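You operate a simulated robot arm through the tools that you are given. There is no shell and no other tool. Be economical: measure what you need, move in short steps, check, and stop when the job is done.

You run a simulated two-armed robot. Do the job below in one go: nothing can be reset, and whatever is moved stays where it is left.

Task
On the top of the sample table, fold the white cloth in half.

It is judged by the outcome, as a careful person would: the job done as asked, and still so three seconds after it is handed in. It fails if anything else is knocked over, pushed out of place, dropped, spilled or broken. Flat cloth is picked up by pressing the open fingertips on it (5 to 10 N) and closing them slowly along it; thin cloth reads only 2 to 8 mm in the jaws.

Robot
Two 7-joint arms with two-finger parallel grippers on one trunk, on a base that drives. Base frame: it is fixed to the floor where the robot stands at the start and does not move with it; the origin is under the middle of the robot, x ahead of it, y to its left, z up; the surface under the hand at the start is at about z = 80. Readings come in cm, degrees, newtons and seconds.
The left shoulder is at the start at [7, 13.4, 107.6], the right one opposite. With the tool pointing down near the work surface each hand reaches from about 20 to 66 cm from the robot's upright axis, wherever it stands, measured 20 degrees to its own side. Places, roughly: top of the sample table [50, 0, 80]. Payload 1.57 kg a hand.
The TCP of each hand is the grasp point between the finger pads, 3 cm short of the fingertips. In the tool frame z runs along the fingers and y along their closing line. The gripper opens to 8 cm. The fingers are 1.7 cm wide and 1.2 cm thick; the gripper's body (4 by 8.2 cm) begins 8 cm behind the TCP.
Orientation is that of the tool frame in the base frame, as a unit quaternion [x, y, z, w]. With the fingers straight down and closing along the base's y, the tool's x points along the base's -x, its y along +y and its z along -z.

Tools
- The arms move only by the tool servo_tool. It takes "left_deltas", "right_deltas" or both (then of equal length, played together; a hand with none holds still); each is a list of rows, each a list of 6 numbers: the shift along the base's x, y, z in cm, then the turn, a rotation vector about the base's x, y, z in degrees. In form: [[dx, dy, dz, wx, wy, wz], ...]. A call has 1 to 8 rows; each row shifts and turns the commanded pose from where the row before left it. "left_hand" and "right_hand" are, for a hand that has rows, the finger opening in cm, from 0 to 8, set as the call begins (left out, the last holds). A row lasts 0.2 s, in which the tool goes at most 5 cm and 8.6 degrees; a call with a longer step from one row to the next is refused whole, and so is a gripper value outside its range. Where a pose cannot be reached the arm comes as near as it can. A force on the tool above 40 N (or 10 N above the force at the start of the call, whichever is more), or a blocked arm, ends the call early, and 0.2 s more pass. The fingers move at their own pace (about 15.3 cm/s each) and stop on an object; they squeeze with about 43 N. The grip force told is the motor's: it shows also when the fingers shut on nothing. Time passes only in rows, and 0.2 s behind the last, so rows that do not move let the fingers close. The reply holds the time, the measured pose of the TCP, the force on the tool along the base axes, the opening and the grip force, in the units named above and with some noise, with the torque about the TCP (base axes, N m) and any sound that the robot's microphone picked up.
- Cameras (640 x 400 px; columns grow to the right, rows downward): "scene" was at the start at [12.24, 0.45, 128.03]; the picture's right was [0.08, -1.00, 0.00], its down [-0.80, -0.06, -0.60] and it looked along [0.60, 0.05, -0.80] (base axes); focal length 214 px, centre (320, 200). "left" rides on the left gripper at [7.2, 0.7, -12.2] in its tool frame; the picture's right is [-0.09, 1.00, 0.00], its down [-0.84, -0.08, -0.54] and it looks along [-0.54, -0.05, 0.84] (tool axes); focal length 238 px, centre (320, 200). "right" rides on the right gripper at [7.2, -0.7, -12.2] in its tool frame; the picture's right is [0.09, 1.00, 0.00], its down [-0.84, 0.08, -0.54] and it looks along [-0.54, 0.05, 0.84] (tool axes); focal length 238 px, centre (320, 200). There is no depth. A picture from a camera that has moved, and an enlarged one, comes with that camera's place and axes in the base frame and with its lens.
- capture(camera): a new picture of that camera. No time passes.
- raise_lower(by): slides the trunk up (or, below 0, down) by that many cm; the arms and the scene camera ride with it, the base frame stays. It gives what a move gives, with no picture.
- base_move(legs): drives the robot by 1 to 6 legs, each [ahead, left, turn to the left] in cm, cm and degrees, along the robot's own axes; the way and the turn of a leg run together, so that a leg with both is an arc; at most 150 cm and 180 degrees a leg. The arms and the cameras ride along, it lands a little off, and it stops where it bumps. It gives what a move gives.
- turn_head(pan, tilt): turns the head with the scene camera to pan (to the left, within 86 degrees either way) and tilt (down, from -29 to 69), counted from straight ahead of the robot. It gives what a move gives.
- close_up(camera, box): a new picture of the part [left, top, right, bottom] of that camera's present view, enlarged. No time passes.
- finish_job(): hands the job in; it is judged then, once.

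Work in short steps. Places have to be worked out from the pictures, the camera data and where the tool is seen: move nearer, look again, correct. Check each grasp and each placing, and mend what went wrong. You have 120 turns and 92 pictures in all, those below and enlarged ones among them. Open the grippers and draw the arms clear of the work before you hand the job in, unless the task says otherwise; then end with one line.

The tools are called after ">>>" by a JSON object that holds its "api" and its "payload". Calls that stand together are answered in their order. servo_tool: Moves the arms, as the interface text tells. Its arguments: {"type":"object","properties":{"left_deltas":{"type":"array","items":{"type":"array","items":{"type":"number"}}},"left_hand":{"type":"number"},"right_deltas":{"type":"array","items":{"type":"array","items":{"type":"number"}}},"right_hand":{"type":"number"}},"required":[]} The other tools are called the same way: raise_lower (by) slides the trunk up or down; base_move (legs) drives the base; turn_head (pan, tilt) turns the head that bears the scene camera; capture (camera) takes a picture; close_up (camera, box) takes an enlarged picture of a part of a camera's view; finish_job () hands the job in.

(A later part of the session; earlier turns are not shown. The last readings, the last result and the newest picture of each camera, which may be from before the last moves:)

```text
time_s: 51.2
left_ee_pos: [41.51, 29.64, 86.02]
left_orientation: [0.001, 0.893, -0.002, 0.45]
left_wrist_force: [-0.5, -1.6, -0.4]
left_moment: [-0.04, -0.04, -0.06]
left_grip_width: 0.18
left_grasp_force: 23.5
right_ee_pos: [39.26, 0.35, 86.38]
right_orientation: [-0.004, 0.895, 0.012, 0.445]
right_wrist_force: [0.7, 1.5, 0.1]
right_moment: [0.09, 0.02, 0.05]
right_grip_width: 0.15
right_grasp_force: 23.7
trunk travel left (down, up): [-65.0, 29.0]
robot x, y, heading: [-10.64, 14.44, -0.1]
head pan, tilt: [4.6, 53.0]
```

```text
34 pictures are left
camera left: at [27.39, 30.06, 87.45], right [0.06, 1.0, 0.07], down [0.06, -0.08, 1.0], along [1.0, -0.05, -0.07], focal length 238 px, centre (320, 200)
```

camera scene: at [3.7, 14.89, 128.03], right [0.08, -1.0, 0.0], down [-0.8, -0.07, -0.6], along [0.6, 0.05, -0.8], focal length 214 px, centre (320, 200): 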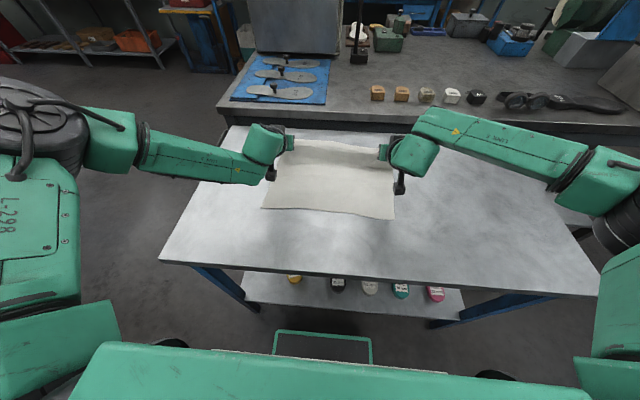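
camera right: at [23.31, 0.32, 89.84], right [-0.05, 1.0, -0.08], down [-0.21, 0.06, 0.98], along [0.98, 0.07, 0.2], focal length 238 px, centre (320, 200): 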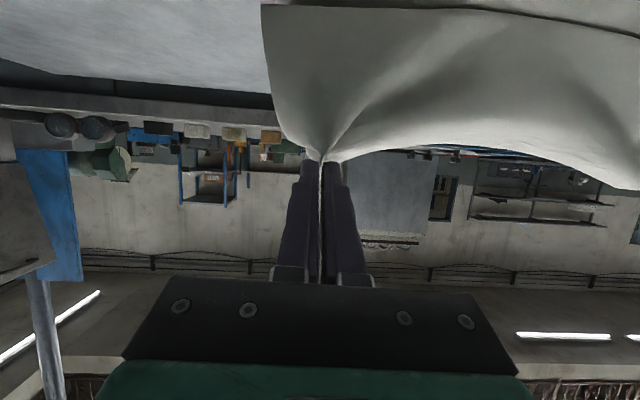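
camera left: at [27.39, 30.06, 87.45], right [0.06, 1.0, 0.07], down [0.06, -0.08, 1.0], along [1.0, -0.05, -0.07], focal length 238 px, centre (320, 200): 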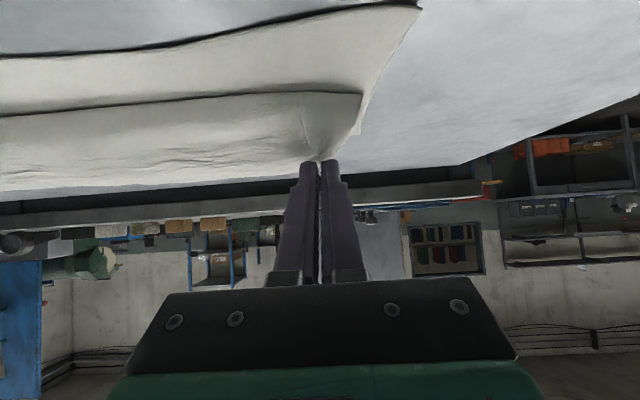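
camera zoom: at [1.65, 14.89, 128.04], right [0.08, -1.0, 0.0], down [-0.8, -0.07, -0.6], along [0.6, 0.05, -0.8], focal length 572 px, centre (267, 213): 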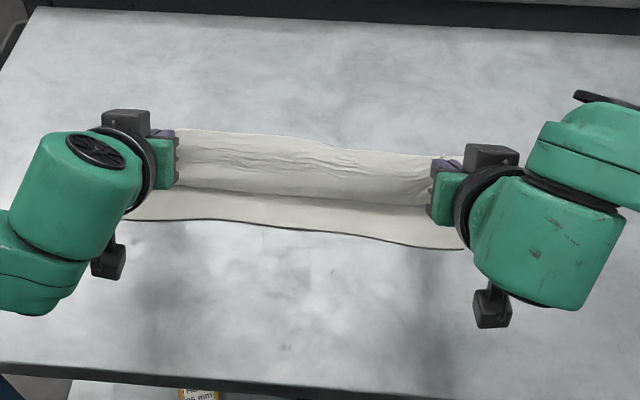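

The fold line now looks right (about 47.5 left, 46 right), with the roll front 2–3 cm short of the near edge. I lower the tips almost to the table.

>>> {"api": "servo_tool", "payload": {"left_deltas": [[0, 0, -0.8, 0, 0, 0], [0, 0, -0.7, 0, 0, 0], [0, 0, -0.6, 0, 0, 0]], "right_deltas": [[0, 0, -0.9, 0, 0, 0], [0, 0, -0.8, 0, 0, 0], [0, 0, -0.7, 0, 0, 0]]}}

>>> {"api": "servo_tool", "payload": {"left_deltas": [[0, 0, 0, 0, 0, 0], [0, 0, 0, 0, 0, 0], [0, 0, 0, 0, 0, 0], [0, 0, 0, 0, 0, 0]], "right_deltas": [[0, 0, 0, 0, 0, 0], [0, 0, 0, 0, 0, 0], [0, 0, 0, 0, 0, 0], [0, 0, 0, 0, 0, 0]], "left_hand": 1.5, "right_hand": 1.5}}

>>> {"api": "capture", "payload": {"camera": "left"}}

>>> {"api": "capture", "payload": {"camera": "right"}}

>>> {"api": "close_up", "payload": {"camera": "scene", "box": [220, 120, 460, 270]}}

```text
time_s: 52.0
left_ee_pos: [41.48, 29.53, 84.03]
left_orientation: [0.0, 0.893, 0.0, 0.45]
left_wrist_force: [0.2, -2.0, 0.2]
left_moment: [-0.06, 0.03, -0.05]
left_grip_width: 0.16
left_grasp_force: 23.3
right_ee_pos: [39.23, 0.38, 83.9]
right_orientation: [-0.004, 0.895, 0.01, 0.446]
right_wrist_force: [0.7, 2.0, -0.1]
right_moment: [0.01, 0.0, 0.06]
right_grip_width: 0.16
right_grasp_force: 23.4
trunk travel left (down, up): [-65.0, 29.0]
robot x, y, heading: [-10.59, 14.75, 0.2]
head pan, tilt: [4.6, 53.0]
```

```text
time_s: 53.0
left_ee_pos: [41.45, 29.66, 83.92]
left_orientation: [0.0, 0.893, -0.001, 0.45]
left_wrist_force: [-0.7, 0.5, 0.5]
left_moment: [0.0, 0.03, 0.01]
left_grip_width: 1.5
left_grasp_force: 0.0
right_ee_pos: [39.3, 0.36, 83.81]
right_orientation: [-0.004, 0.895, 0.011, 0.445]
right_wrist_force: [0.5, 0.5, -0.8]
right_moment: [-0.04, 0.0, 0.0]
right_grip_width: 1.52
right_grasp_force: 0.1
trunk travel left (down, up): [-65.0, 29.0]
robot x, y, heading: [-10.41, 14.19, -0.1]
head pan, tilt: [4.6, 53.0]
```

```text
33 pictures are left
camera left: at [27.33, 30.06, 85.46], right [0.06, 1.0, 0.07], down [0.06, -0.08, 1.0], along [1.0, -0.05, -0.07], focal length 238 px, centre (320, 200)
```

left: 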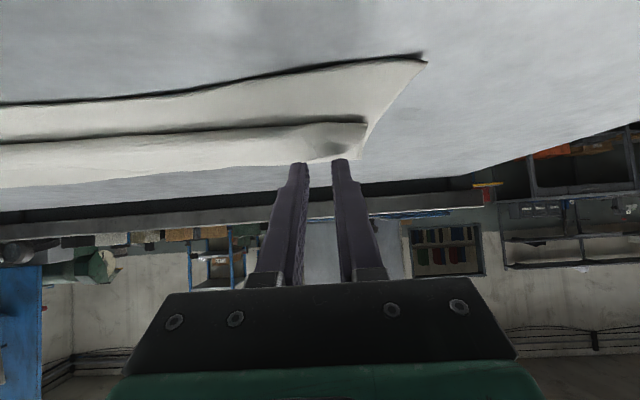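

```text
32 pictures are left
camera right: at [25.12, -0.56, 85.52], right [-0.07, 1.0, -0.06], down [0.07, 0.06, 1.0], along [0.99, 0.07, -0.07], focal length 238 px, centre (320, 200)
```

right: 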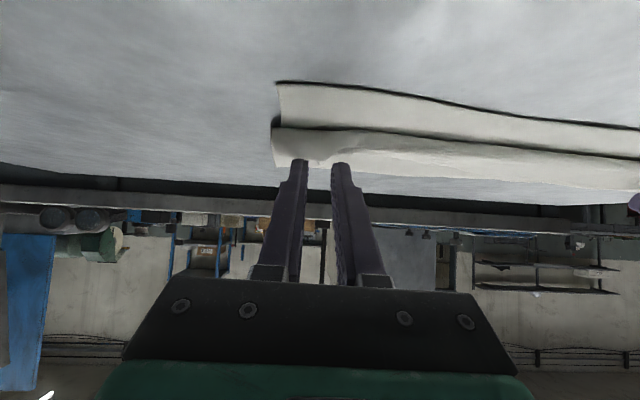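

```text
2.67 times, centred on (340, 195) of scene
camera zoom: at [1.66, 14.89, 128.03], right [0.08, -1.0, 0.0], down [-0.8, -0.07, -0.6], along [0.6, 0.05, -0.8], focal length 572 px, centre (267, 213)
```

zoom: 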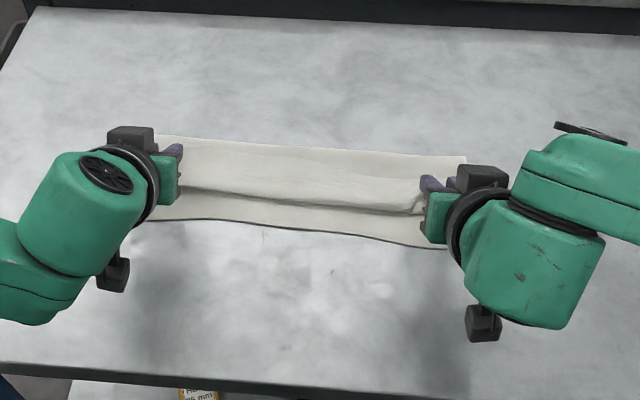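

Both hands are released and the fold line is right (about 47.5 left, 46.9 right). I back the fingers out along their axis, then rise to look at the edge.

>>> {"api": "servo_tool", "payload": {"left_deltas": [[-1.2, 0, 0.9, 0, 0, 0], [-1.2, 0, 0.9, 0, 0, 0], [-1.2, 0, 0.9, 0, 0, 0], [0, 2, 3, 0, 4, 0], [0, 2, 3, 0, 4, 0], [0, 2, 3, 0, 4, 0]], "right_deltas": [[-1.2, 0, 0.9, 0, 0, 0], [-1.2, 0, 0.9, 0, 0, 0], [-1.2, 0, 0.9, 0, 0, 0], [0, -2, 3, 0, 4, 0], [0, -2, 3, 0, 4, 0], [0, -2, 3, 0, 4, 0]]}}

>>> {"api": "close_up", "payload": {"camera": "scene", "box": [220, 120, 460, 270]}}

>>> {"api": "capture", "payload": {"camera": "right"}}

```text
time_s: 54.4
left_ee_pos: [38.13, 35.63, 95.54]
left_orientation: [0.0, 0.935, -0.001, 0.354]
left_wrist_force: [-0.9, 0.4, -0.6]
left_moment: [-0.02, 0.0, -0.02]
left_grip_width: 1.51
left_grasp_force: 0.1
right_ee_pos: [35.97, -5.57, 95.63]
right_orientation: [-0.004, 0.937, 0.013, 0.35]
right_wrist_force: [-0.5, -0.3, 0.3]
right_moment: [-0.01, 0.0, 0.01]
right_grip_width: 1.51
right_grasp_force: 0.1
trunk travel left (down, up): [-65.0, 29.0]
robot x, y, heading: [-10.61, 13.72, 0.1]
head pan, tilt: [4.6, 53.0]
```

```text
2.67 times, centred on (340, 195) of scene
camera zoom: at [1.59, 14.87, 128.03], right [0.08, -1.0, 0.0], down [-0.8, -0.07, -0.6], along [0.6, 0.05, -0.8], focal length 572 px, centre (267, 213)
```

zoom: 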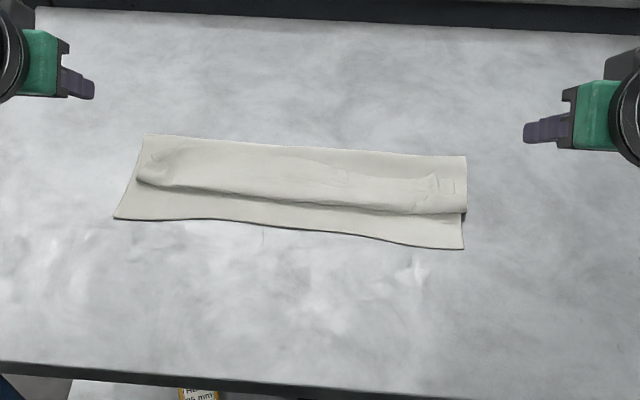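

```text
29 pictures are left
camera right: at [22.5, -6.56, 100.05], right [-0.08, 1.0, -0.04], down [0.28, 0.06, 0.96], along [0.96, 0.07, -0.28], focal length 238 px, centre (320, 200)
```

right: 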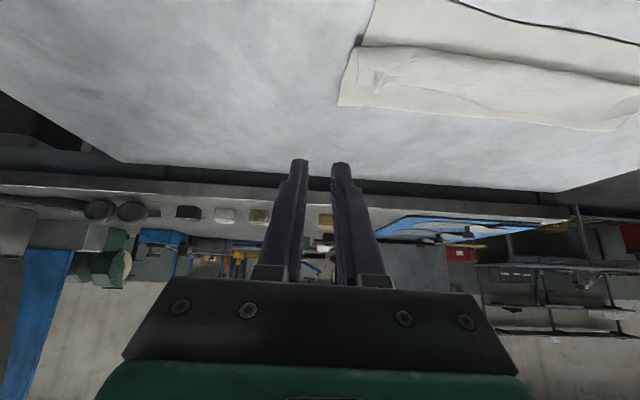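

The fold line and alignment are good. Only the top edge is still rolled back on itself. I look closely at where the free lip lies.

>>> {"api": "close_up", "payload": {"camera": "scene", "box": [255, 160, 335, 210]}}

>>> {"api": "close_up", "payload": {"camera": "scene", "box": [330, 165, 410, 215]}}

```text
8.00 times, centred on (295, 185) of scene
camera zoom: at [1.59, 14.87, 128.03], right [0.08, -1.0, 0.0], down [-0.8, -0.07, -0.6], along [0.6, 0.05, -0.8], focal length 1716 px, centre (520, 320)
```

zoom: 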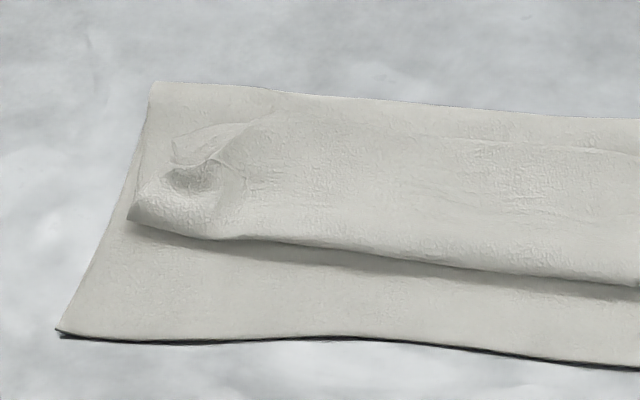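

```text
8.00 times, centred on (370, 190) of scene
camera zoom: at [1.59, 14.87, 128.03], right [0.08, -1.0, 0.0], down [-0.8, -0.07, -0.6], along [0.6, 0.05, -0.8], focal length 1716 px, centre (-80, 280)
```

zoom: 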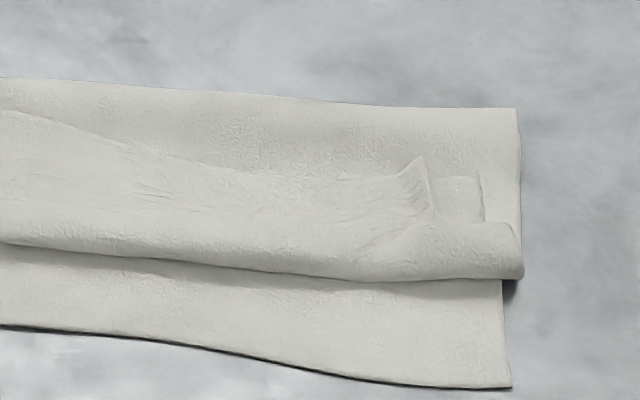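

The lip is about 5 cm wide, with its edge at x≈43 at the ends and farther in the middle. I'll push it over towards the near edge with near-vertical fingers from behind. First I drive forward with the hands raised and turn the fingers past vertical.

>>> {"api": "base_move", "payload": {"legs": [[9, 0, 0]]}}

>>> {"api": "servo_tool", "payload": {"left_deltas": [[0, 0, 0, 0, 8, 0], [0, 0, 0, 0, 8, 0], [0, 0, 0, 0, 8, 0], [0, 0, 0, 0, 8, 0], [0, 0, 0, 0, 8, 0], [0, 0, 0, 0, 8, 0], [0, 0, 0, 0, 4, 0]], "right_deltas": [[0, 0, 0, 0, 8, 0], [0, 0, 0, 0, 8, 0], [0, 0, 0, 0, 8, 0], [0, 0, 0, 0, 8, 0], [0, 0, 0, 0, 8, 0], [0, 0, 0, 0, 8, 0], [0, 0, 0, 0, 4, 0]], "left_hand": 3, "right_hand": 3}}

>>> {"api": "capture", "payload": {"camera": "right"}}

>>> {"api": "capture", "payload": {"camera": "left"}}

```text
time_s: 55.5
left_ee_pos: [46.98, 35.73, 95.6]
left_orientation: [0.0, 0.935, -0.002, 0.355]
left_wrist_force: [0.1, 0.3, 1.0]
left_moment: [-0.02, 0.0, -0.01]
left_grip_width: 1.52
left_grasp_force: 0.0
right_ee_pos: [44.9, -5.62, 95.58]
right_orientation: [-0.002, 0.937, 0.01, 0.349]
right_wrist_force: [-0.1, -0.3, -0.5]
right_moment: [0.01, 0.01, -0.03]
right_grip_width: 1.49
right_grasp_force: 0.0
trunk travel left (down, up): [-65.0, 29.0]
robot x, y, heading: [-1.68, 14.59, -0.1]
head pan, tilt: [4.6, 53.0]
```

```text
time_s: 57.1
left_ee_pos: [46.99, 35.71, 95.6]
left_orientation: [0.0, 0.996, -0.001, -0.093]
left_wrist_force: [-0.5, -0.9, 0.0]
left_moment: [0.0, -0.01, 0.01]
left_grip_width: 3.01
left_grasp_force: 0.0
right_ee_pos: [44.8, -5.56, 95.39]
right_orientation: [0.002, 0.995, 0.011, -0.097]
right_wrist_force: [-0.2, -0.5, 0.0]
right_moment: [-0.01, 0.01, 0.01]
right_grip_width: 3.0
right_grasp_force: 0.1
trunk travel left (down, up): [-65.0, 29.0]
robot x, y, heading: [-1.59, 14.82, 0.2]
head pan, tilt: [4.6, 53.0]
```

```text
26 pictures are left
camera right: at [40.1, -6.51, 108.77], right [-0.08, 1.0, 0.04], down [0.93, 0.06, 0.37], along [0.37, 0.07, -0.93], focal length 238 px, centre (320, 200)
```

right: 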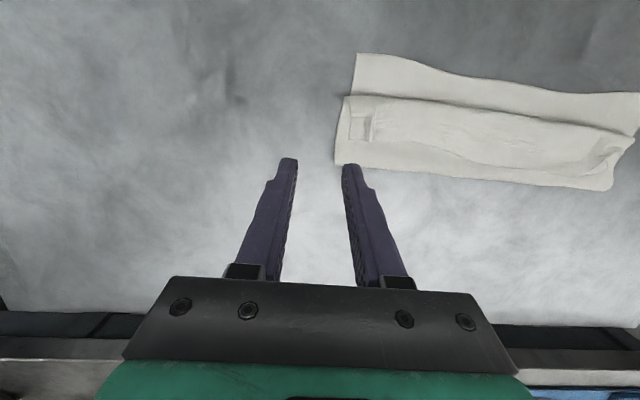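

```text
25 pictures are left
camera left: at [42.19, 36.23, 108.82], right [0.09, 1.0, -0.02], down [0.92, -0.08, 0.38], along [0.37, -0.05, -0.93], focal length 238 px, centre (320, 200)
```

left: 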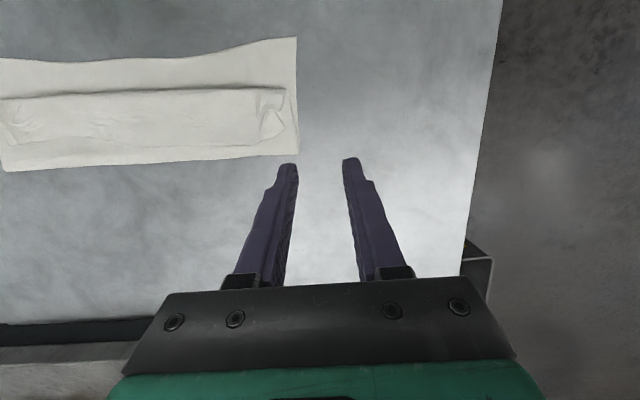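

Clear view: the lip edge is at x≈43.5 at the ends and ≈44.8 mid-way, with the fold at 46.3–47.5. I place the fingertips on the strip behind the lip at both ends, just above the cloth.

>>> {"api": "servo_tool", "payload": {"left_deltas": [[-0.4, -3.2, -2, 0, 0, 0], [-0.4, -3.2, -2, 0, 0, 0], [0, 0, -2.5, 0, 0, 0], [0, 0, -2.5, 0, 0, 0], [0, 0, -2, 0, 0, 0], [0, 0, -0.4, 0, 0, 0]], "right_deltas": [[0.25, 3.1, -2, 0, 0, 0], [0.25, 3.1, -2, 0, 0, 0], [0, 0, -2.5, 0, 0, 0], [0, 0, -2.5, 0, 0, 0], [0, 0, -2, 0, 0, 0], [0, 0, -0.2, 0, 0, 0]]}}

>>> {"api": "capture", "payload": {"camera": "right"}}

>>> {"api": "capture", "payload": {"camera": "left"}}

```text
time_s: 58.5
left_ee_pos: [45.23, 29.85, 84.4]
left_orientation: [0.0, 0.996, -0.002, -0.091]
left_wrist_force: [-0.5, -0.3, 0.5]
left_moment: [0.03, -0.01, -0.02]
left_grip_width: 3.02
left_grasp_force: 0.0
left hand out of reach, approached as far as the arm can: row 4, 5
right_ee_pos: [45.26, 0.5, 84.23]
right_orientation: [0.003, 0.995, 0.012, -0.097]
right_wrist_force: [0.1, -0.3, 0.1]
right_moment: [0.03, -0.03, -0.03]
right_grip_width: 2.98
right_grasp_force: 0.1
trunk travel left (down, up): [-65.0, 29.0]
robot x, y, heading: [-1.71, 14.45, 0.3]
head pan, tilt: [4.6, 53.0]
```

```text
24 pictures are left
camera right: at [40.53, -0.32, 97.64], right [-0.08, 1.0, 0.04], down [0.93, 0.06, 0.37], along [0.37, 0.07, -0.93], focal length 238 px, centre (320, 200)
```

right: 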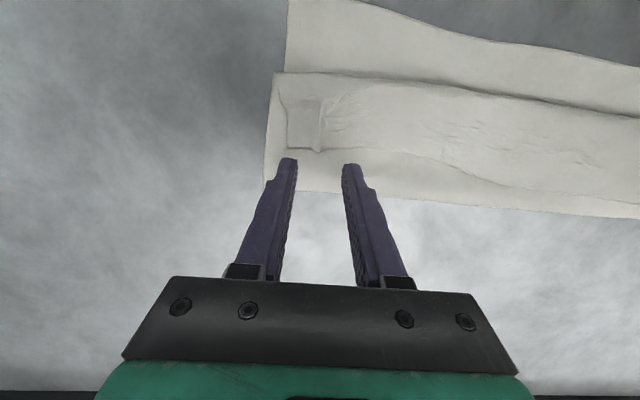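

```text
23 pictures are left
camera left: at [40.29, 30.48, 97.69], right [0.09, 1.0, -0.02], down [0.92, -0.08, 0.38], along [0.38, -0.05, -0.92], focal length 238 px, centre (320, 200)
```

left: 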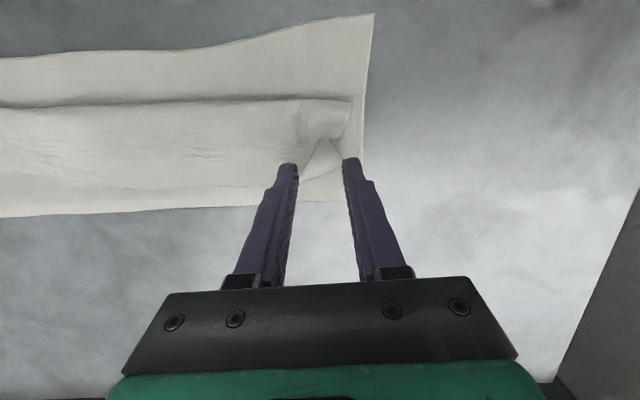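

The left hand is at its reach limit and slightly on the lip. I lift slightly, drive forward 2.5 cm and reposition both hands behind the lip.

>>> {"api": "servo_tool", "payload": {"left_deltas": [[0, 0, 1.5, 0, 0, 0]], "right_deltas": [[0, 0, 1.5, 0, 0, 0]]}}

>>> {"api": "base_move", "payload": {"legs": [[2.5, 0, 0]]}}

>>> {"api": "servo_tool", "payload": {"left_deltas": [[-0.8, -0.5, 0, 0, 0, 0], [0, 0, -1, 0, 0, 0], [0, 0, -0.8, 0, 0, 0], [0, 0, -0.3, 0, 0, 0]], "right_deltas": [[-2.2, 0, 0, 0, 0, 0], [0, 0, -1, 0, 0, 0], [0, 0, -0.8, 0, 0, 0], [0, 0, -0.3, 0, 0, 0]]}}

```text
time_s: 58.9
left_ee_pos: [45.39, 29.8, 85.93]
left_orientation: [0.0, 0.996, -0.001, -0.092]
left_wrist_force: [0.4, 0.0, 0.2]
left_moment: [-0.01, 0.0, 0.0]
left_grip_width: 3.02
left_grasp_force: 0.1
right_ee_pos: [45.21, 0.76, 85.84]
right_orientation: [0.003, 0.995, 0.011, -0.097]
right_wrist_force: [0.3, -0.4, -0.6]
right_moment: [0.0, -0.04, 0.03]
right_grip_width: 2.98
right_grasp_force: 0.1
trunk travel left (down, up): [-65.0, 29.0]
robot x, y, heading: [-1.68, 14.44, 0.1]
head pan, tilt: [4.6, 53.0]
```

```text
time_s: 59.8
left_ee_pos: [47.62, 29.79, 86.18]
left_orientation: [-0.001, 0.996, -0.002, -0.091]
left_wrist_force: [-0.2, 0.2, 0.4]
left_moment: [0.02, -0.03, -0.01]
left_grip_width: 3.01
left_grasp_force: 0.0
right_ee_pos: [47.57, 0.65, 85.98]
right_orientation: [0.002, 0.995, 0.012, -0.095]
right_wrist_force: [-0.4, -0.1, -0.6]
right_moment: [-0.01, -0.02, -0.02]
right_grip_width: 3.01
right_grasp_force: 0.1
trunk travel left (down, up): [-65.0, 29.0]
robot x, y, heading: [0.71, 14.38, 0.1]
head pan, tilt: [4.6, 53.0]
```

```text
time_s: 60.8
left_ee_pos: [46.97, 29.32, 83.89]
left_orientation: [-0.001, 0.996, -0.002, -0.091]
left_wrist_force: [-0.6, 0.4, 0.2]
left_moment: [0.0, -0.01, -0.01]
left_grip_width: 2.99
left_grasp_force: 0.1
right_ee_pos: [45.66, 0.71, 83.68]
right_orientation: [0.002, 0.995, 0.011, -0.097]
right_wrist_force: [0.7, 0.3, 0.2]
right_moment: [0.0, 0.01, 0.01]
right_grip_width: 3.01
right_grasp_force: 0.0
trunk travel left (down, up): [-65.0, 29.0]
robot x, y, heading: [0.68, 14.22, 0.0]
head pan, tilt: [4.6, 53.0]
```

No contact yet. I lower in small steps to skim the top layer.

>>> {"api": "servo_tool", "payload": {"left_deltas": [[0, 0, -0.2, 0, 0, 0], [0, 0, -0.2, 0, 0, 0]], "right_deltas": [[0, 0, -0.15, 0, 0, 0], [0, 0, -0.1, 0, 0, 0]]}}

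>>> {"api": "close_up", "payload": {"camera": "left", "box": [160, 40, 480, 240]}}

>>> {"api": "close_up", "payload": {"camera": "right", "box": [160, 40, 480, 240]}}

```text
time_s: 61.4
left_ee_pos: [46.89, 29.37, 83.55]
left_orientation: [-0.001, 0.996, -0.001, -0.091]
left_wrist_force: [0.6, -0.5, -0.7]
left_moment: [0.03, 0.01, 0.03]
left_grip_width: 3.01
left_grasp_force: 0.0
right_ee_pos: [45.56, 0.67, 83.43]
right_orientation: [0.001, 0.995, 0.011, -0.097]
right_wrist_force: [0.2, 0.3, -0.4]
right_moment: [-0.01, 0.04, 0.02]
right_grip_width: 2.98
right_grasp_force: 0.0
trunk travel left (down, up): [-65.0, 29.0]
robot x, y, heading: [0.88, 14.57, 0.1]
head pan, tilt: [4.6, 53.0]
```

```text
2.00 times, centred on (320, 140) of left
camera zoom: at [41.98, 29.94, 96.87], right [0.09, 1.0, -0.02], down [0.92, -0.07, 0.38], along [0.38, -0.05, -0.92], focal length 477 px, centre (320, 320)
```

zoom: 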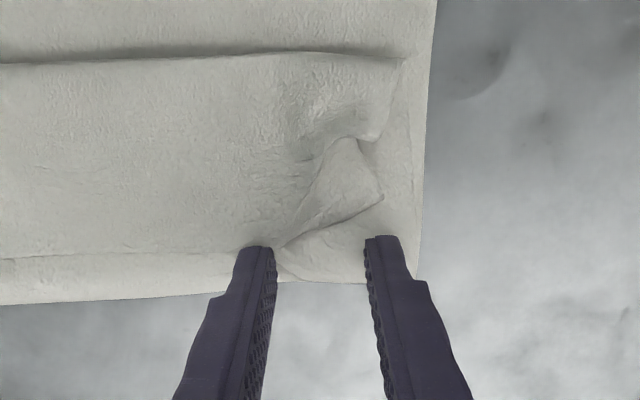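

```text
2.00 times, centred on (320, 140) of right
camera zoom: at [40.89, -0.25, 96.86], right [-0.08, 1.0, 0.04], down [0.93, 0.06, 0.37], along [0.37, 0.07, -0.93], focal length 477 px, centre (320, 320)
```

zoom: 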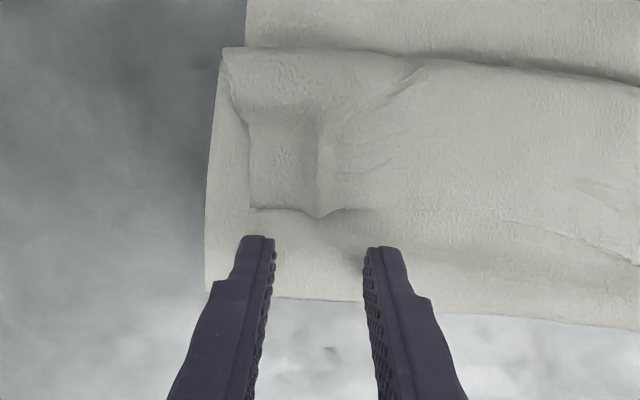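

The fingers are just behind the lip at both ends. I lower another 0.1 cm and sweep slowly towards the near edge.

>>> {"api": "servo_tool", "payload": {"left_deltas": [[0, 0, -0.15, 0, 0, 0], [-0.8, 0, 0, 0, 0, 0], [-0.8, 0, 0, 0, 0, 0], [-0.8, 0, 0, 0, 0, 0], [-0.8, 0, 0, 0, 0, 0]], "right_deltas": [[0, 0, -0.1, 0, 0, 0], [-0.8, 0, 0, 0, 0, 0], [-0.8, 0, 0, 0, 0, 0], [-0.8, 0, 0, 0, 0, 0], [-0.8, 0, 0, 0, 0, 0]]}}

>>> {"api": "capture", "payload": {"camera": "left"}}

>>> {"api": "capture", "payload": {"camera": "right"}}

```text
time_s: 62.5
left_ee_pos: [43.62, 29.38, 83.56]
left_orientation: [0.0, 0.996, -0.001, -0.091]
left_wrist_force: [0.0, -0.7, -0.4]
left_moment: [-0.03, -0.01, 0.01]
left_grip_width: 2.99
left_grasp_force: 0.0
left hand out of reach, approached as far as the arm can: row 1
right_ee_pos: [42.32, 0.64, 83.35]
right_orientation: [0.002, 0.995, 0.011, -0.096]
right_wrist_force: [0.5, -0.5, 0.6]
right_moment: [-0.01, -0.02, 0.0]
right_grip_width: 2.97
right_grasp_force: 0.0
trunk travel left (down, up): [-65.0, 29.0]
robot x, y, heading: [0.68, 14.45, 0.1]
head pan, tilt: [4.6, 53.0]
```

```text
20 pictures are left
camera left: at [38.75, 30.0, 96.75], right [0.09, 1.0, -0.02], down [0.92, -0.08, 0.38], along [0.38, -0.05, -0.92], focal length 238 px, centre (320, 200)
```

left: 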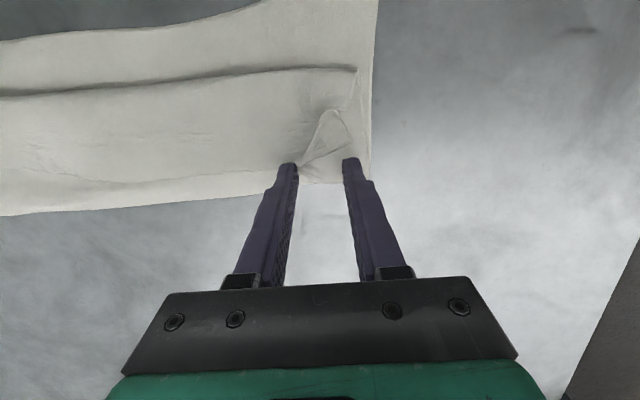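

```text
19 pictures are left
camera right: at [37.49, -0.22, 96.72], right [-0.08, 1.0, 0.04], down [0.93, 0.06, 0.37], along [0.37, 0.07, -0.93], focal length 238 px, centre (320, 200)
```

right: 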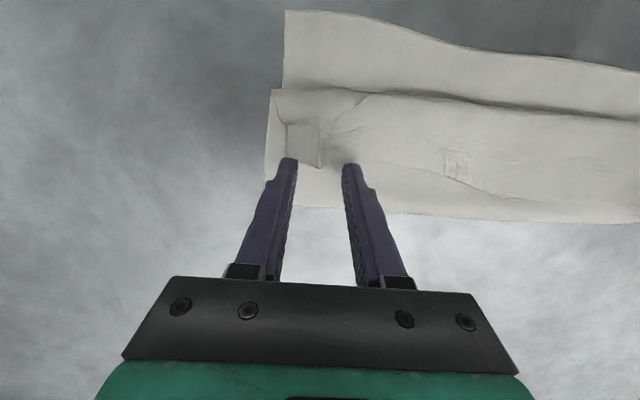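

The skimming fingers dragged the whole stack 2–3 cm instead of flipping the lip, so I stop that. The old grip ridge on the lip stands up between the fingers at each end. I'll pinch only those ridges, slightly higher and tilted the other way, so a larger rotation is available to flip the edge.

>>> {"api": "servo_tool", "payload": {"left_deltas": [[0, 0.1, 1, 0, 4.5, 0], [-0.6, 0.1, 0, 0, 4.5, 0], [-0.6, 0.1, -0.3, 0, 0, 0], [0, 0, -0.35, 0, 0, 0]], "right_deltas": [[0, 0, 1, 0, 4.5, 0], [-0.3, 0, 0, 0, 4.5, 0], [-0.3, 0, -0.2, 0, 0, 0], [0, 0, -0.25, 0, 0, 0]]}}

>>> {"api": "close_up", "payload": {"camera": "left", "box": [200, 60, 440, 210]}}

>>> {"api": "close_up", "payload": {"camera": "right", "box": [200, 60, 440, 210]}}

```text
time_s: 63.5
left_ee_pos: [42.36, 29.76, 83.74]
left_orientation: [0.0, 0.985, -0.001, -0.17]
left_wrist_force: [-0.4, -0.8, 0.4]
left_moment: [0.01, 0.01, -0.02]
left_grip_width: 3.01
left_grasp_force: 0.1
right_ee_pos: [41.81, 0.65, 83.94]
right_orientation: [0.003, 0.985, 0.011, -0.174]
right_wrist_force: [0.4, -0.1, -0.3]
right_moment: [-0.01, -0.02, -0.01]
right_grip_width: 2.98
right_grasp_force: 0.1
trunk travel left (down, up): [-65.0, 29.0]
robot x, y, heading: [0.88, 14.15, 0.2]
head pan, tilt: [4.6, 53.0]
```

```text
2.67 times, centred on (320, 135) of left
camera zoom: at [39.68, 30.29, 97.67], right [0.09, 1.0, -0.03], down [0.97, -0.08, 0.23], along [0.23, -0.05, -0.97], focal length 636 px, centre (320, 373)
```

zoom: 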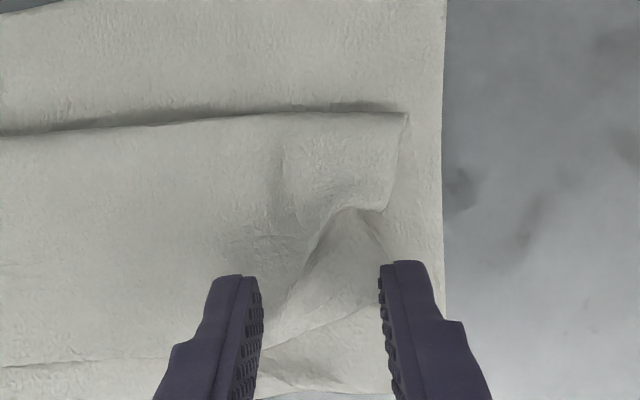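

```text
2.67 times, centred on (320, 135) of right
camera zoom: at [39.17, -0.2, 97.87], right [-0.08, 1.0, 0.05], down [0.97, 0.06, 0.22], along [0.22, 0.07, -0.97], focal length 636 px, centre (320, 373)
```

zoom: 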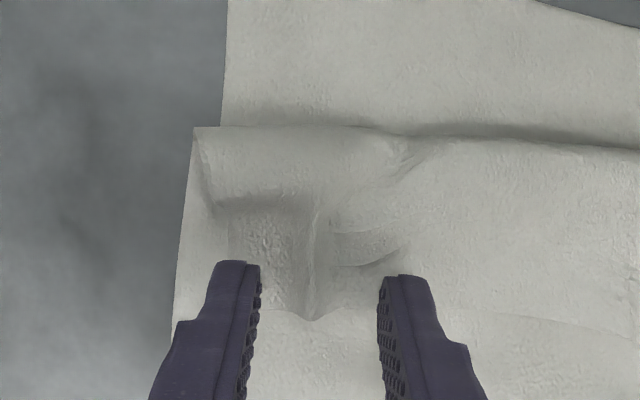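

The ridges lie between the fingers at both hands. I close on them gently.

>>> {"api": "servo_tool", "payload": {"left_deltas": [[0, 0, -0.15, 0, 0, 0], [0, 0, 0, 0, 0, 0]], "right_deltas": [[0, 0, -0.25, 0, 0, 0], [0, 0, 0, 0, 0, 0]], "left_hand": 1.2, "right_hand": 1.2}}

>>> {"api": "servo_tool", "payload": {"left_deltas": [[0, 0, 0, 0, 0, 0], [0, 0, 0, 0, 0, 0], [0, 0, 0, 0, 0, 0]], "right_deltas": [[0, 0, 0, 0, 0, 0], [0, 0, 0, 0, 0, 0], [0, 0, 0, 0, 0, 0]], "left_hand": 0, "right_hand": 0}}

>>> {"api": "servo_tool", "payload": {"left_deltas": [[0, 0, 0.8, 0, 0, 0], [0, 0, 0.8, 0, 0, 0], [0, 0, 0.8, 0, 0, 0]], "right_deltas": [[0, 0, 0.8, 0, 0, 0], [0, 0, 0.8, 0, 0, 0], [0, 0, 0.8, 0, 0, 0]]}}

>>> {"api": "capture", "payload": {"camera": "scene"}}

>>> {"api": "capture", "payload": {"camera": "left"}}

>>> {"api": "capture", "payload": {"camera": "right"}}

```text
time_s: 64.2
left_ee_pos: [42.45, 29.63, 83.75]
left_orientation: [-0.001, 0.986, -0.001, -0.169]
left_wrist_force: [-0.4, 0.3, 1.1]
left_moment: [0.01, 0.0, 0.02]
left_grip_width: 1.19
left_grasp_force: 0.1
right_ee_pos: [41.92, 0.7, 83.73]
right_orientation: [0.003, 0.985, 0.012, -0.175]
right_wrist_force: [-0.3, 0.7, -0.2]
right_moment: [0.02, -0.01, -0.01]
right_grip_width: 1.19
right_grasp_force: 0.1
trunk travel left (down, up): [-65.0, 29.0]
robot x, y, heading: [0.54, 14.49, -0.1]
head pan, tilt: [4.6, 53.0]
```

```text
time_s: 65.0
left_ee_pos: [42.39, 29.82, 83.67]
left_orientation: [-0.001, 0.986, -0.002, -0.169]
left_wrist_force: [0.3, 0.6, 0.0]
left_moment: [0.0, 0.0, 0.01]
left_grip_width: 0.01
left_grasp_force: 21.0
right_ee_pos: [41.84, 0.69, 83.76]
right_orientation: [0.003, 0.985, 0.011, -0.174]
right_wrist_force: [1.3, 0.6, 0.9]
right_moment: [0.04, -0.04, 0.03]
right_grip_width: 0.21
right_grasp_force: 23.3
trunk travel left (down, up): [-65.0, 29.0]
robot x, y, heading: [1.02, 14.5, 0.2]
head pan, tilt: [4.6, 53.0]
```

```text
time_s: 65.8
left_ee_pos: [42.37, 29.85, 85.98]
left_orientation: [-0.001, 0.986, -0.001, -0.169]
left_wrist_force: [-0.1, -0.9, -0.9]
left_moment: [0.01, -0.02, 0.03]
left_grip_width: 0.0
left_grasp_force: 21.5
right_ee_pos: [41.92, 0.75, 86.02]
right_orientation: [0.003, 0.985, 0.012, -0.174]
right_wrist_force: [-1.5, -0.1, -0.7]
right_moment: [-0.01, -0.02, 0.01]
right_grip_width: 0.18
right_grasp_force: 23.7
trunk travel left (down, up): [-65.0, 29.0]
robot x, y, heading: [0.43, 14.37, 0.4]
head pan, tilt: [4.6, 53.0]
```

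```text
16 pictures are left
camera scene: at [12.95, 14.92, 128.03], right [0.08, -1.0, 0.0], down [-0.8, -0.07, -0.6], along [0.6, 0.05, -0.8], focal length 214 px, centre (320, 200)
```

scene: 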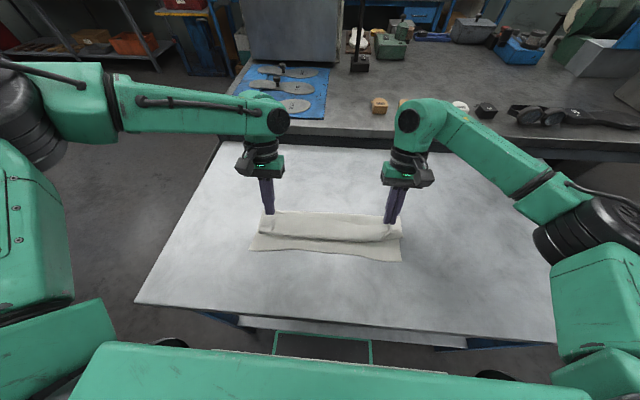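

```text
15 pictures are left
camera left: at [39.63, 30.4, 99.94], right [0.08, 1.0, -0.03], down [0.97, -0.07, 0.23], along [0.23, -0.05, -0.97], focal length 238 px, centre (320, 200)
```

left: 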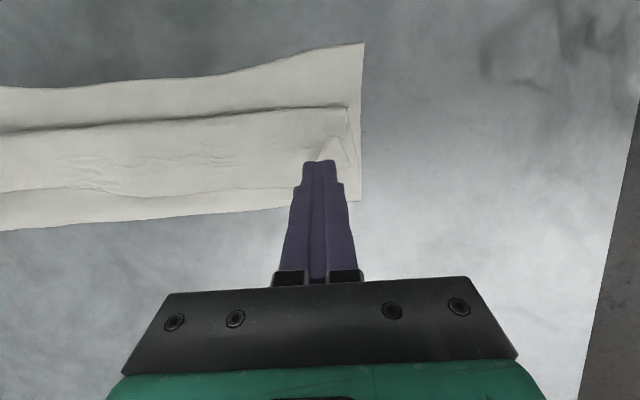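

```text
14 pictures are left
camera right: at [39.3, -0.15, 100.01], right [-0.08, 1.0, 0.05], down [0.97, 0.06, 0.22], along [0.22, 0.07, -0.97], focal length 238 px, centre (320, 200)
```

right: 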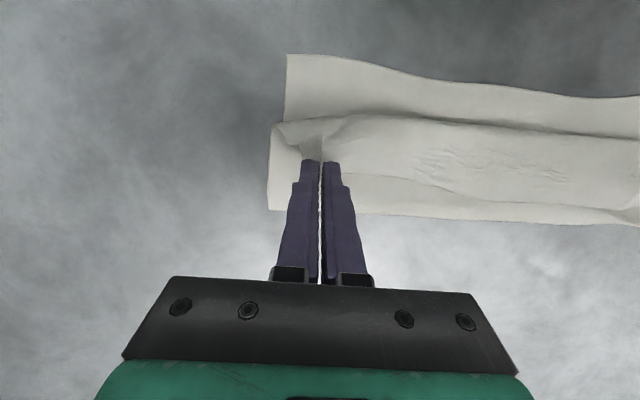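

The right hand holds only the lip, as wanted, but the left missed. The left lip spans x 38–43 near y≈27, so I press the open fingertips on it there and close again while the right holds still.

>>> {"api": "servo_tool", "payload": {"left_deltas": [[0.2, -1.4, 0.3, 0, 0, 0], [0.2, -1.4, 0, 0, 0, 0], [0, 0, -1.2, 0, 0, 0], [0, 0, -1.0, 0, 0, 0], [0, 0, -0.3, 0, 0, 0]], "left_hand": 2.5}}

>>> {"api": "servo_tool", "payload": {"left_deltas": [[0, 0, -0.15, 0, 0, 0], [0, 0, -0.15, 0, 0, 0]]}}

```text
time_s: 67.0
left_ee_pos: [42.07, 27.55, 84.21]
left_orientation: [-0.001, 0.986, -0.002, -0.169]
left_wrist_force: [0.7, -0.7, 0.4]
left_moment: [0.0, 0.0, 0.03]
left_grip_width: 2.51
left_grasp_force: 0.1
left hand out of reach, approached as far as the arm can: row 3, 4
right_ee_pos: [41.94, 0.74, 86.05]
right_orientation: [0.002, 0.985, 0.011, -0.174]
right_wrist_force: [0.1, -0.3, 0.4]
right_moment: [0.02, -0.04, -0.02]
right_grip_width: 0.18
right_grasp_force: 24.1
trunk travel left (down, up): [-65.0, 29.0]
robot x, y, heading: [0.73, 14.62, -0.1]
head pan, tilt: [4.6, 53.0]
```

```text
time_s: 67.5
left_ee_pos: [41.98, 27.78, 84.1]
left_orientation: [-0.001, 0.986, -0.001, -0.169]
left_wrist_force: [-0.6, 0.6, -0.3]
left_moment: [0.01, 0.02, 0.02]
left_grip_width: 2.51
left_grasp_force: 0.1
left hand out of reach, approached as far as the arm can: row 2
right_ee_pos: [41.89, 0.74, 86.16]
right_orientation: [0.003, 0.985, 0.011, -0.174]
right_wrist_force: [0.7, -0.1, 0.0]
right_moment: [0.0, 0.02, -0.02]
right_grip_width: 0.18
right_grasp_force: 23.9
trunk travel left (down, up): [-65.0, 29.0]
robot x, y, heading: [0.59, 14.25, -0.1]
head pan, tilt: [4.6, 53.0]
```

Left is at its reach limit, so I take back 10° of tilt and lower again.

>>> {"api": "servo_tool", "payload": {"left_deltas": [[0, -0.2, 0.1, 0, -5, 0], [0.1, -0.2, 0, 0, -5, 0], [0, 0, -0.3, 0, 0, 0], [0, 0, -0.2, 0, 0, 0]]}}

>>> {"api": "servo_tool", "payload": {"left_deltas": [[0, 0, -0.15, 0, 0, 0], [0, 0, -0.1, 0, 0, 0]]}}

```text
time_s: 68.5
left_ee_pos: [42.12, 27.38, 83.77]
left_orientation: [0.0, 0.997, -0.001, -0.083]
left_wrist_force: [0.3, -0.1, -0.6]
left_moment: [-0.03, -0.03, 0.01]
left_grip_width: 2.49
left_grasp_force: 0.0
right_ee_pos: [41.99, 0.73, 86.14]
right_orientation: [0.003, 0.985, 0.011, -0.174]
right_wrist_force: [-0.4, 0.2, 0.6]
right_moment: [-0.01, 0.0, -0.03]
right_grip_width: 0.17
right_grasp_force: 23.4
trunk travel left (down, up): [-65.0, 29.0]
robot x, y, heading: [0.85, 14.77, 0.1]
head pan, tilt: [4.6, 53.0]
```

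```text
time_s: 69.2
left_ee_pos: [42.07, 27.36, 83.45]
left_orientation: [0.0, 0.997, -0.001, -0.083]
left_wrist_force: [-0.8, 0.4, 0.6]
left_moment: [-0.02, 0.01, 0.01]
left_grip_width: 2.49
left_grasp_force: 0.1
right_ee_pos: [41.97, 0.77, 86.11]
right_orientation: [0.003, 0.985, 0.011, -0.175]
right_wrist_force: [0.3, 0.3, -0.2]
right_moment: [0.02, -0.02, -0.01]
right_grip_width: 0.2
right_grasp_force: 23.6
trunk travel left (down, up): [-65.0, 29.0]
robot x, y, heading: [0.8, 14.73, 0.0]
head pan, tilt: [4.6, 53.0]
```

Still no contact force. I continue down slowly.

>>> {"api": "servo_tool", "payload": {"left_deltas": [[0, 0, -0.12, 0, 0, 0], [0, 0, -0.08, 0, 0, 0]]}}

>>> {"api": "close_up", "payload": {"camera": "left", "box": [200, 60, 440, 210]}}

```text
time_s: 69.8
left_ee_pos: [42.08, 27.3, 83.26]
left_orientation: [-0.001, 0.997, -0.001, -0.082]
left_wrist_force: [1.4, 1.9, 13.2]
left_moment: [0.09, -0.1, -0.01]
left_grip_width: 2.52
left_grasp_force: 0.1
right_ee_pos: [41.93, 0.79, 86.12]
right_orientation: [0.002, 0.985, 0.011, -0.174]
right_wrist_force: [0.0, -0.1, 0.1]
right_moment: [-0.01, 0.0, -0.02]
right_grip_width: 0.21
right_grasp_force: 23.7
trunk travel left (down, up): [-65.0, 29.0]
robot x, y, heading: [0.45, 14.42, 0.1]
head pan, tilt: [4.6, 53.0]
```

```text
2.67 times, centred on (320, 135) of left
camera zoom: at [36.93, 27.84, 96.52], right [0.09, 1.0, -0.02], down [0.91, -0.08, 0.4], along [0.4, -0.05, -0.92], focal length 636 px, centre (320, 373)
```

zoom: 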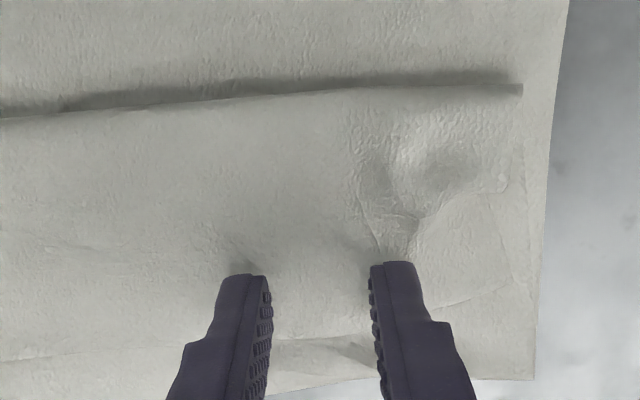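

Contact at 13 N on the lip with its edge just behind the tips. I ease off slightly and close slowly.

>>> {"api": "servo_tool", "payload": {"left_deltas": [[0, 0, 0.04, 0, 0, 0], [0, 0, 0, 0, 0, 0]], "left_hand": 1.8}}

>>> {"api": "servo_tool", "payload": {"left_deltas": [[0, 0, 0.02, 0, 0, 0], [0, 0, 0, 0, 0, 0]], "left_hand": 1.1}}

>>> {"api": "servo_tool", "payload": {"left_deltas": [[0, 0, 0, 0, 0, 0], [0, 0, 0, 0, 0, 0], [0, 0, 0, 0, 0, 0]], "left_hand": 0}}

>>> {"api": "servo_tool", "payload": {"left_deltas": [[0, 0, 0.8, 0, 0, 0], [0, 0, 0.8, 0, 0, 0], [0, 0, 0.8, 0, 0, 0]]}}

>>> {"api": "capture", "payload": {"camera": "left"}}

```text
time_s: 70.3
left_ee_pos: [42.06, 27.3, 83.38]
left_orientation: [-0.001, 0.997, -0.001, -0.081]
left_wrist_force: [1.7, -0.7, 15.6]
left_moment: [0.02, -0.1, 0.02]
left_grip_width: 1.7
left_grasp_force: 0.1
right_ee_pos: [41.88, 0.66, 86.19]
right_orientation: [0.003, 0.985, 0.011, -0.174]
right_wrist_force: [0.3, 0.1, 0.6]
right_moment: [0.0, -0.01, -0.01]
right_grip_width: 0.2
right_grasp_force: 24.4
trunk travel left (down, up): [-65.0, 29.0]
robot x, y, heading: [0.8, 14.22, 0.1]
head pan, tilt: [4.6, 53.0]
```

```text
time_s: 71.0
left_ee_pos: [42.08, 27.41, 83.22]
left_orientation: [-0.001, 0.997, -0.001, -0.081]
left_wrist_force: [-0.5, -2.3, 12.9]
left_moment: [-0.08, -0.01, -0.02]
left_grip_width: 1.02
left_grasp_force: 0.1
right_ee_pos: [41.9, 0.7, 86.07]
right_orientation: [0.002, 0.985, 0.011, -0.174]
right_wrist_force: [0.8, 0.3, 0.6]
right_moment: [0.06, -0.04, -0.02]
right_grip_width: 0.2
right_grasp_force: 23.6
trunk travel left (down, up): [-65.0, 29.0]
robot x, y, heading: [1.19, 14.56, 0.0]
head pan, tilt: [4.6, 53.0]
```

```text
time_s: 71.8
left_ee_pos: [41.9, 27.3, 83.29]
left_orientation: [-0.002, 0.997, -0.002, -0.082]
left_wrist_force: [-0.5, -7.0, 12.2]
left_moment: [-0.16, -0.02, 0.01]
left_grip_width: 0.23
left_grasp_force: 24.0
right_ee_pos: [41.89, 0.82, 86.18]
right_orientation: [0.003, 0.985, 0.013, -0.174]
right_wrist_force: [-0.3, 4.3, -0.6]
right_moment: [0.18, 0.02, -0.07]
right_grip_width: 0.19
right_grasp_force: 23.4
trunk travel left (down, up): [-65.0, 29.0]
robot x, y, heading: [0.83, 14.64, 0.0]
head pan, tilt: [4.6, 53.0]
```

```text
time_s: 72.5
left_ee_pos: [42.05, 27.38, 85.78]
left_orientation: [-0.001, 0.996, -0.001, -0.084]
left_wrist_force: [-0.2, -3.8, 0.2]
left_moment: [-0.1, 0.03, -0.01]
left_grip_width: 0.23
left_grasp_force: 24.0
right_ee_pos: [42.0, 0.58, 86.05]
right_orientation: [0.002, 0.985, 0.011, -0.175]
right_wrist_force: [0.1, 3.4, 0.4]
right_moment: [0.11, -0.01, -0.06]
right_grip_width: 0.16
right_grasp_force: 23.6
trunk travel left (down, up): [-65.0, 29.0]
robot x, y, heading: [0.73, 14.42, 0.2]
head pan, tilt: [4.6, 53.0]
```

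```text
12 pictures are left
camera left: at [37.0, 27.93, 98.93], right [0.09, 1.0, -0.02], down [0.92, -0.08, 0.4], along [0.39, -0.05, -0.92], focal length 238 px, centre (320, 200)
```

left: 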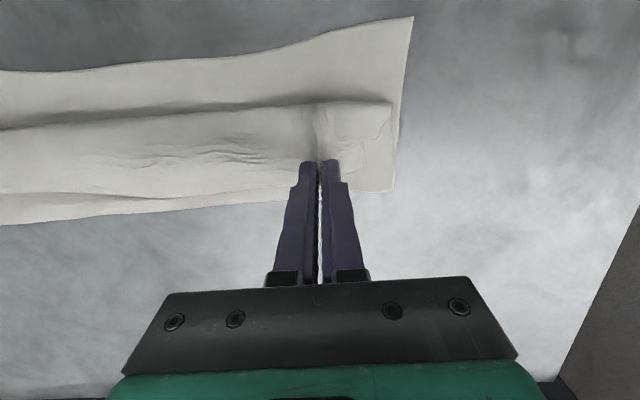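

Both hands now hold only the lip and the fold line is flat behind them. I need more rotation and room, so I first lift and go forward while turning the fingers, then drive back.

>>> {"api": "servo_tool", "payload": {"left_deltas": [[0.6, 0, 0.8, 0, -5, 0], [0.6, 0, 0.8, 0, -5, 0], [0.6, 0, 0.8, 0, -5, 0], [0.6, 0, 0.6, 0, -5, 0], [0.6, 0, 0.2, 0, -5, 0]], "right_deltas": [[0.6, 0, 0.8, 0, -7, 0], [0.6, 0, 0.8, 0, -7, 0], [0.6, 0, 0.8, 0, -7, 0], [0.6, 0, 0.5, 0, -7, 0], [0.6, 0, 0.1, 0, -7, 0]]}}

>>> {"api": "base_move", "payload": {"legs": [[-6, 0, 0]]}}

>>> {"api": "servo_tool", "payload": {"left_deltas": [[0.8, 0, 0, 0, -5, 0], [0.8, 0, 0, 0, -5, 0], [0.8, 0, 0, 0, -5, 0], [0.8, 0, 0, 0, -5, 0], [0.8, 0, 0, 0, -5, 0]], "right_deltas": [[0.8, 0, 0, 0, -5, 0], [0.8, 0, 0, 0, -5, 0], [0.8, 0, 0, 0, -5, 0], [0.8, 0, 0, 0, -5, 0], [0.8, 0, 0, 0, -5, 0]]}}

>>> {"api": "capture", "payload": {"camera": "scene"}}

```text
time_s: 73.8
left_ee_pos: [45.23, 27.17, 88.74]
left_orientation: [-0.001, 0.991, -0.001, 0.135]
left_wrist_force: [0.6, -4.0, 0.0]
left_moment: [-0.1, 0.02, -0.06]
left_grip_width: 0.18
left_grasp_force: 23.4
right_ee_pos: [44.57, 0.57, 89.21]
right_orientation: [0.0, 0.991, 0.012, 0.132]
right_wrist_force: [0.0, 3.0, -0.1]
right_moment: [0.09, -0.02, 0.0]
right_grip_width: 0.18
right_grasp_force: 23.9
trunk travel left (down, up): [-65.0, 29.0]
robot x, y, heading: [0.41, 14.56, 0.0]
head pan, tilt: [4.6, 53.0]
```

```text
time_s: 74.7
left_ee_pos: [39.33, 27.43, 88.72]
left_orientation: [0.0, 0.991, -0.002, 0.134]
left_wrist_force: [0.4, -3.4, -0.5]
left_moment: [-0.08, -0.01, -0.02]
left_grip_width: 0.21
left_grasp_force: 24.0
right_ee_pos: [38.91, 0.64, 89.06]
right_orientation: [-0.001, 0.991, 0.012, 0.13]
right_wrist_force: [0.2, 3.3, 0.5]
right_moment: [0.11, 0.01, 0.0]
right_grip_width: 0.18
right_grasp_force: 23.8
trunk travel left (down, up): [-65.0, 29.0]
robot x, y, heading: [-5.22, 14.12, 0.2]
head pan, tilt: [4.6, 53.0]
```

```text
time_s: 75.9
left_ee_pos: [43.45, 27.18, 88.83]
left_orientation: [-0.001, 0.939, -0.002, 0.345]
left_wrist_force: [-0.1, -3.1, -0.3]
left_moment: [-0.08, 0.03, -0.08]
left_grip_width: 0.21
left_grasp_force: 23.1
right_ee_pos: [42.85, 0.65, 89.21]
right_orientation: [-0.003, 0.94, 0.012, 0.342]
right_wrist_force: [-0.5, 3.2, -0.4]
right_moment: [0.11, -0.02, 0.0]
right_grip_width: 0.15
right_grasp_force: 23.3
trunk travel left (down, up): [-65.0, 29.0]
robot x, y, heading: [-5.41, 14.04, 0.3]
head pan, tilt: [4.6, 53.0]
```

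```text
11 pictures are left
camera scene: at [7.12, 14.94, 128.04], right [0.08, -1.0, 0.0], down [-0.8, -0.07, -0.6], along [0.6, 0.05, -0.8], focal length 214 px, centre (320, 200)
```

scene: 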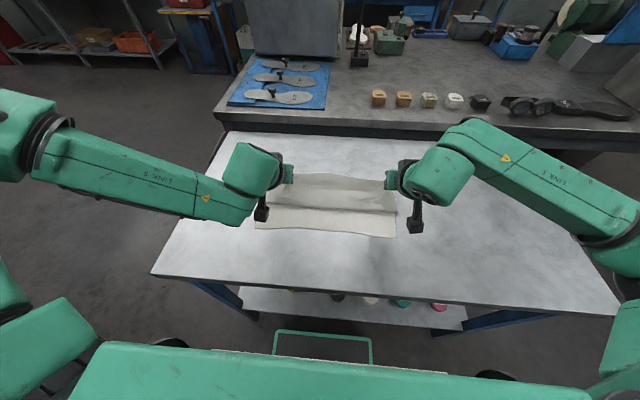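

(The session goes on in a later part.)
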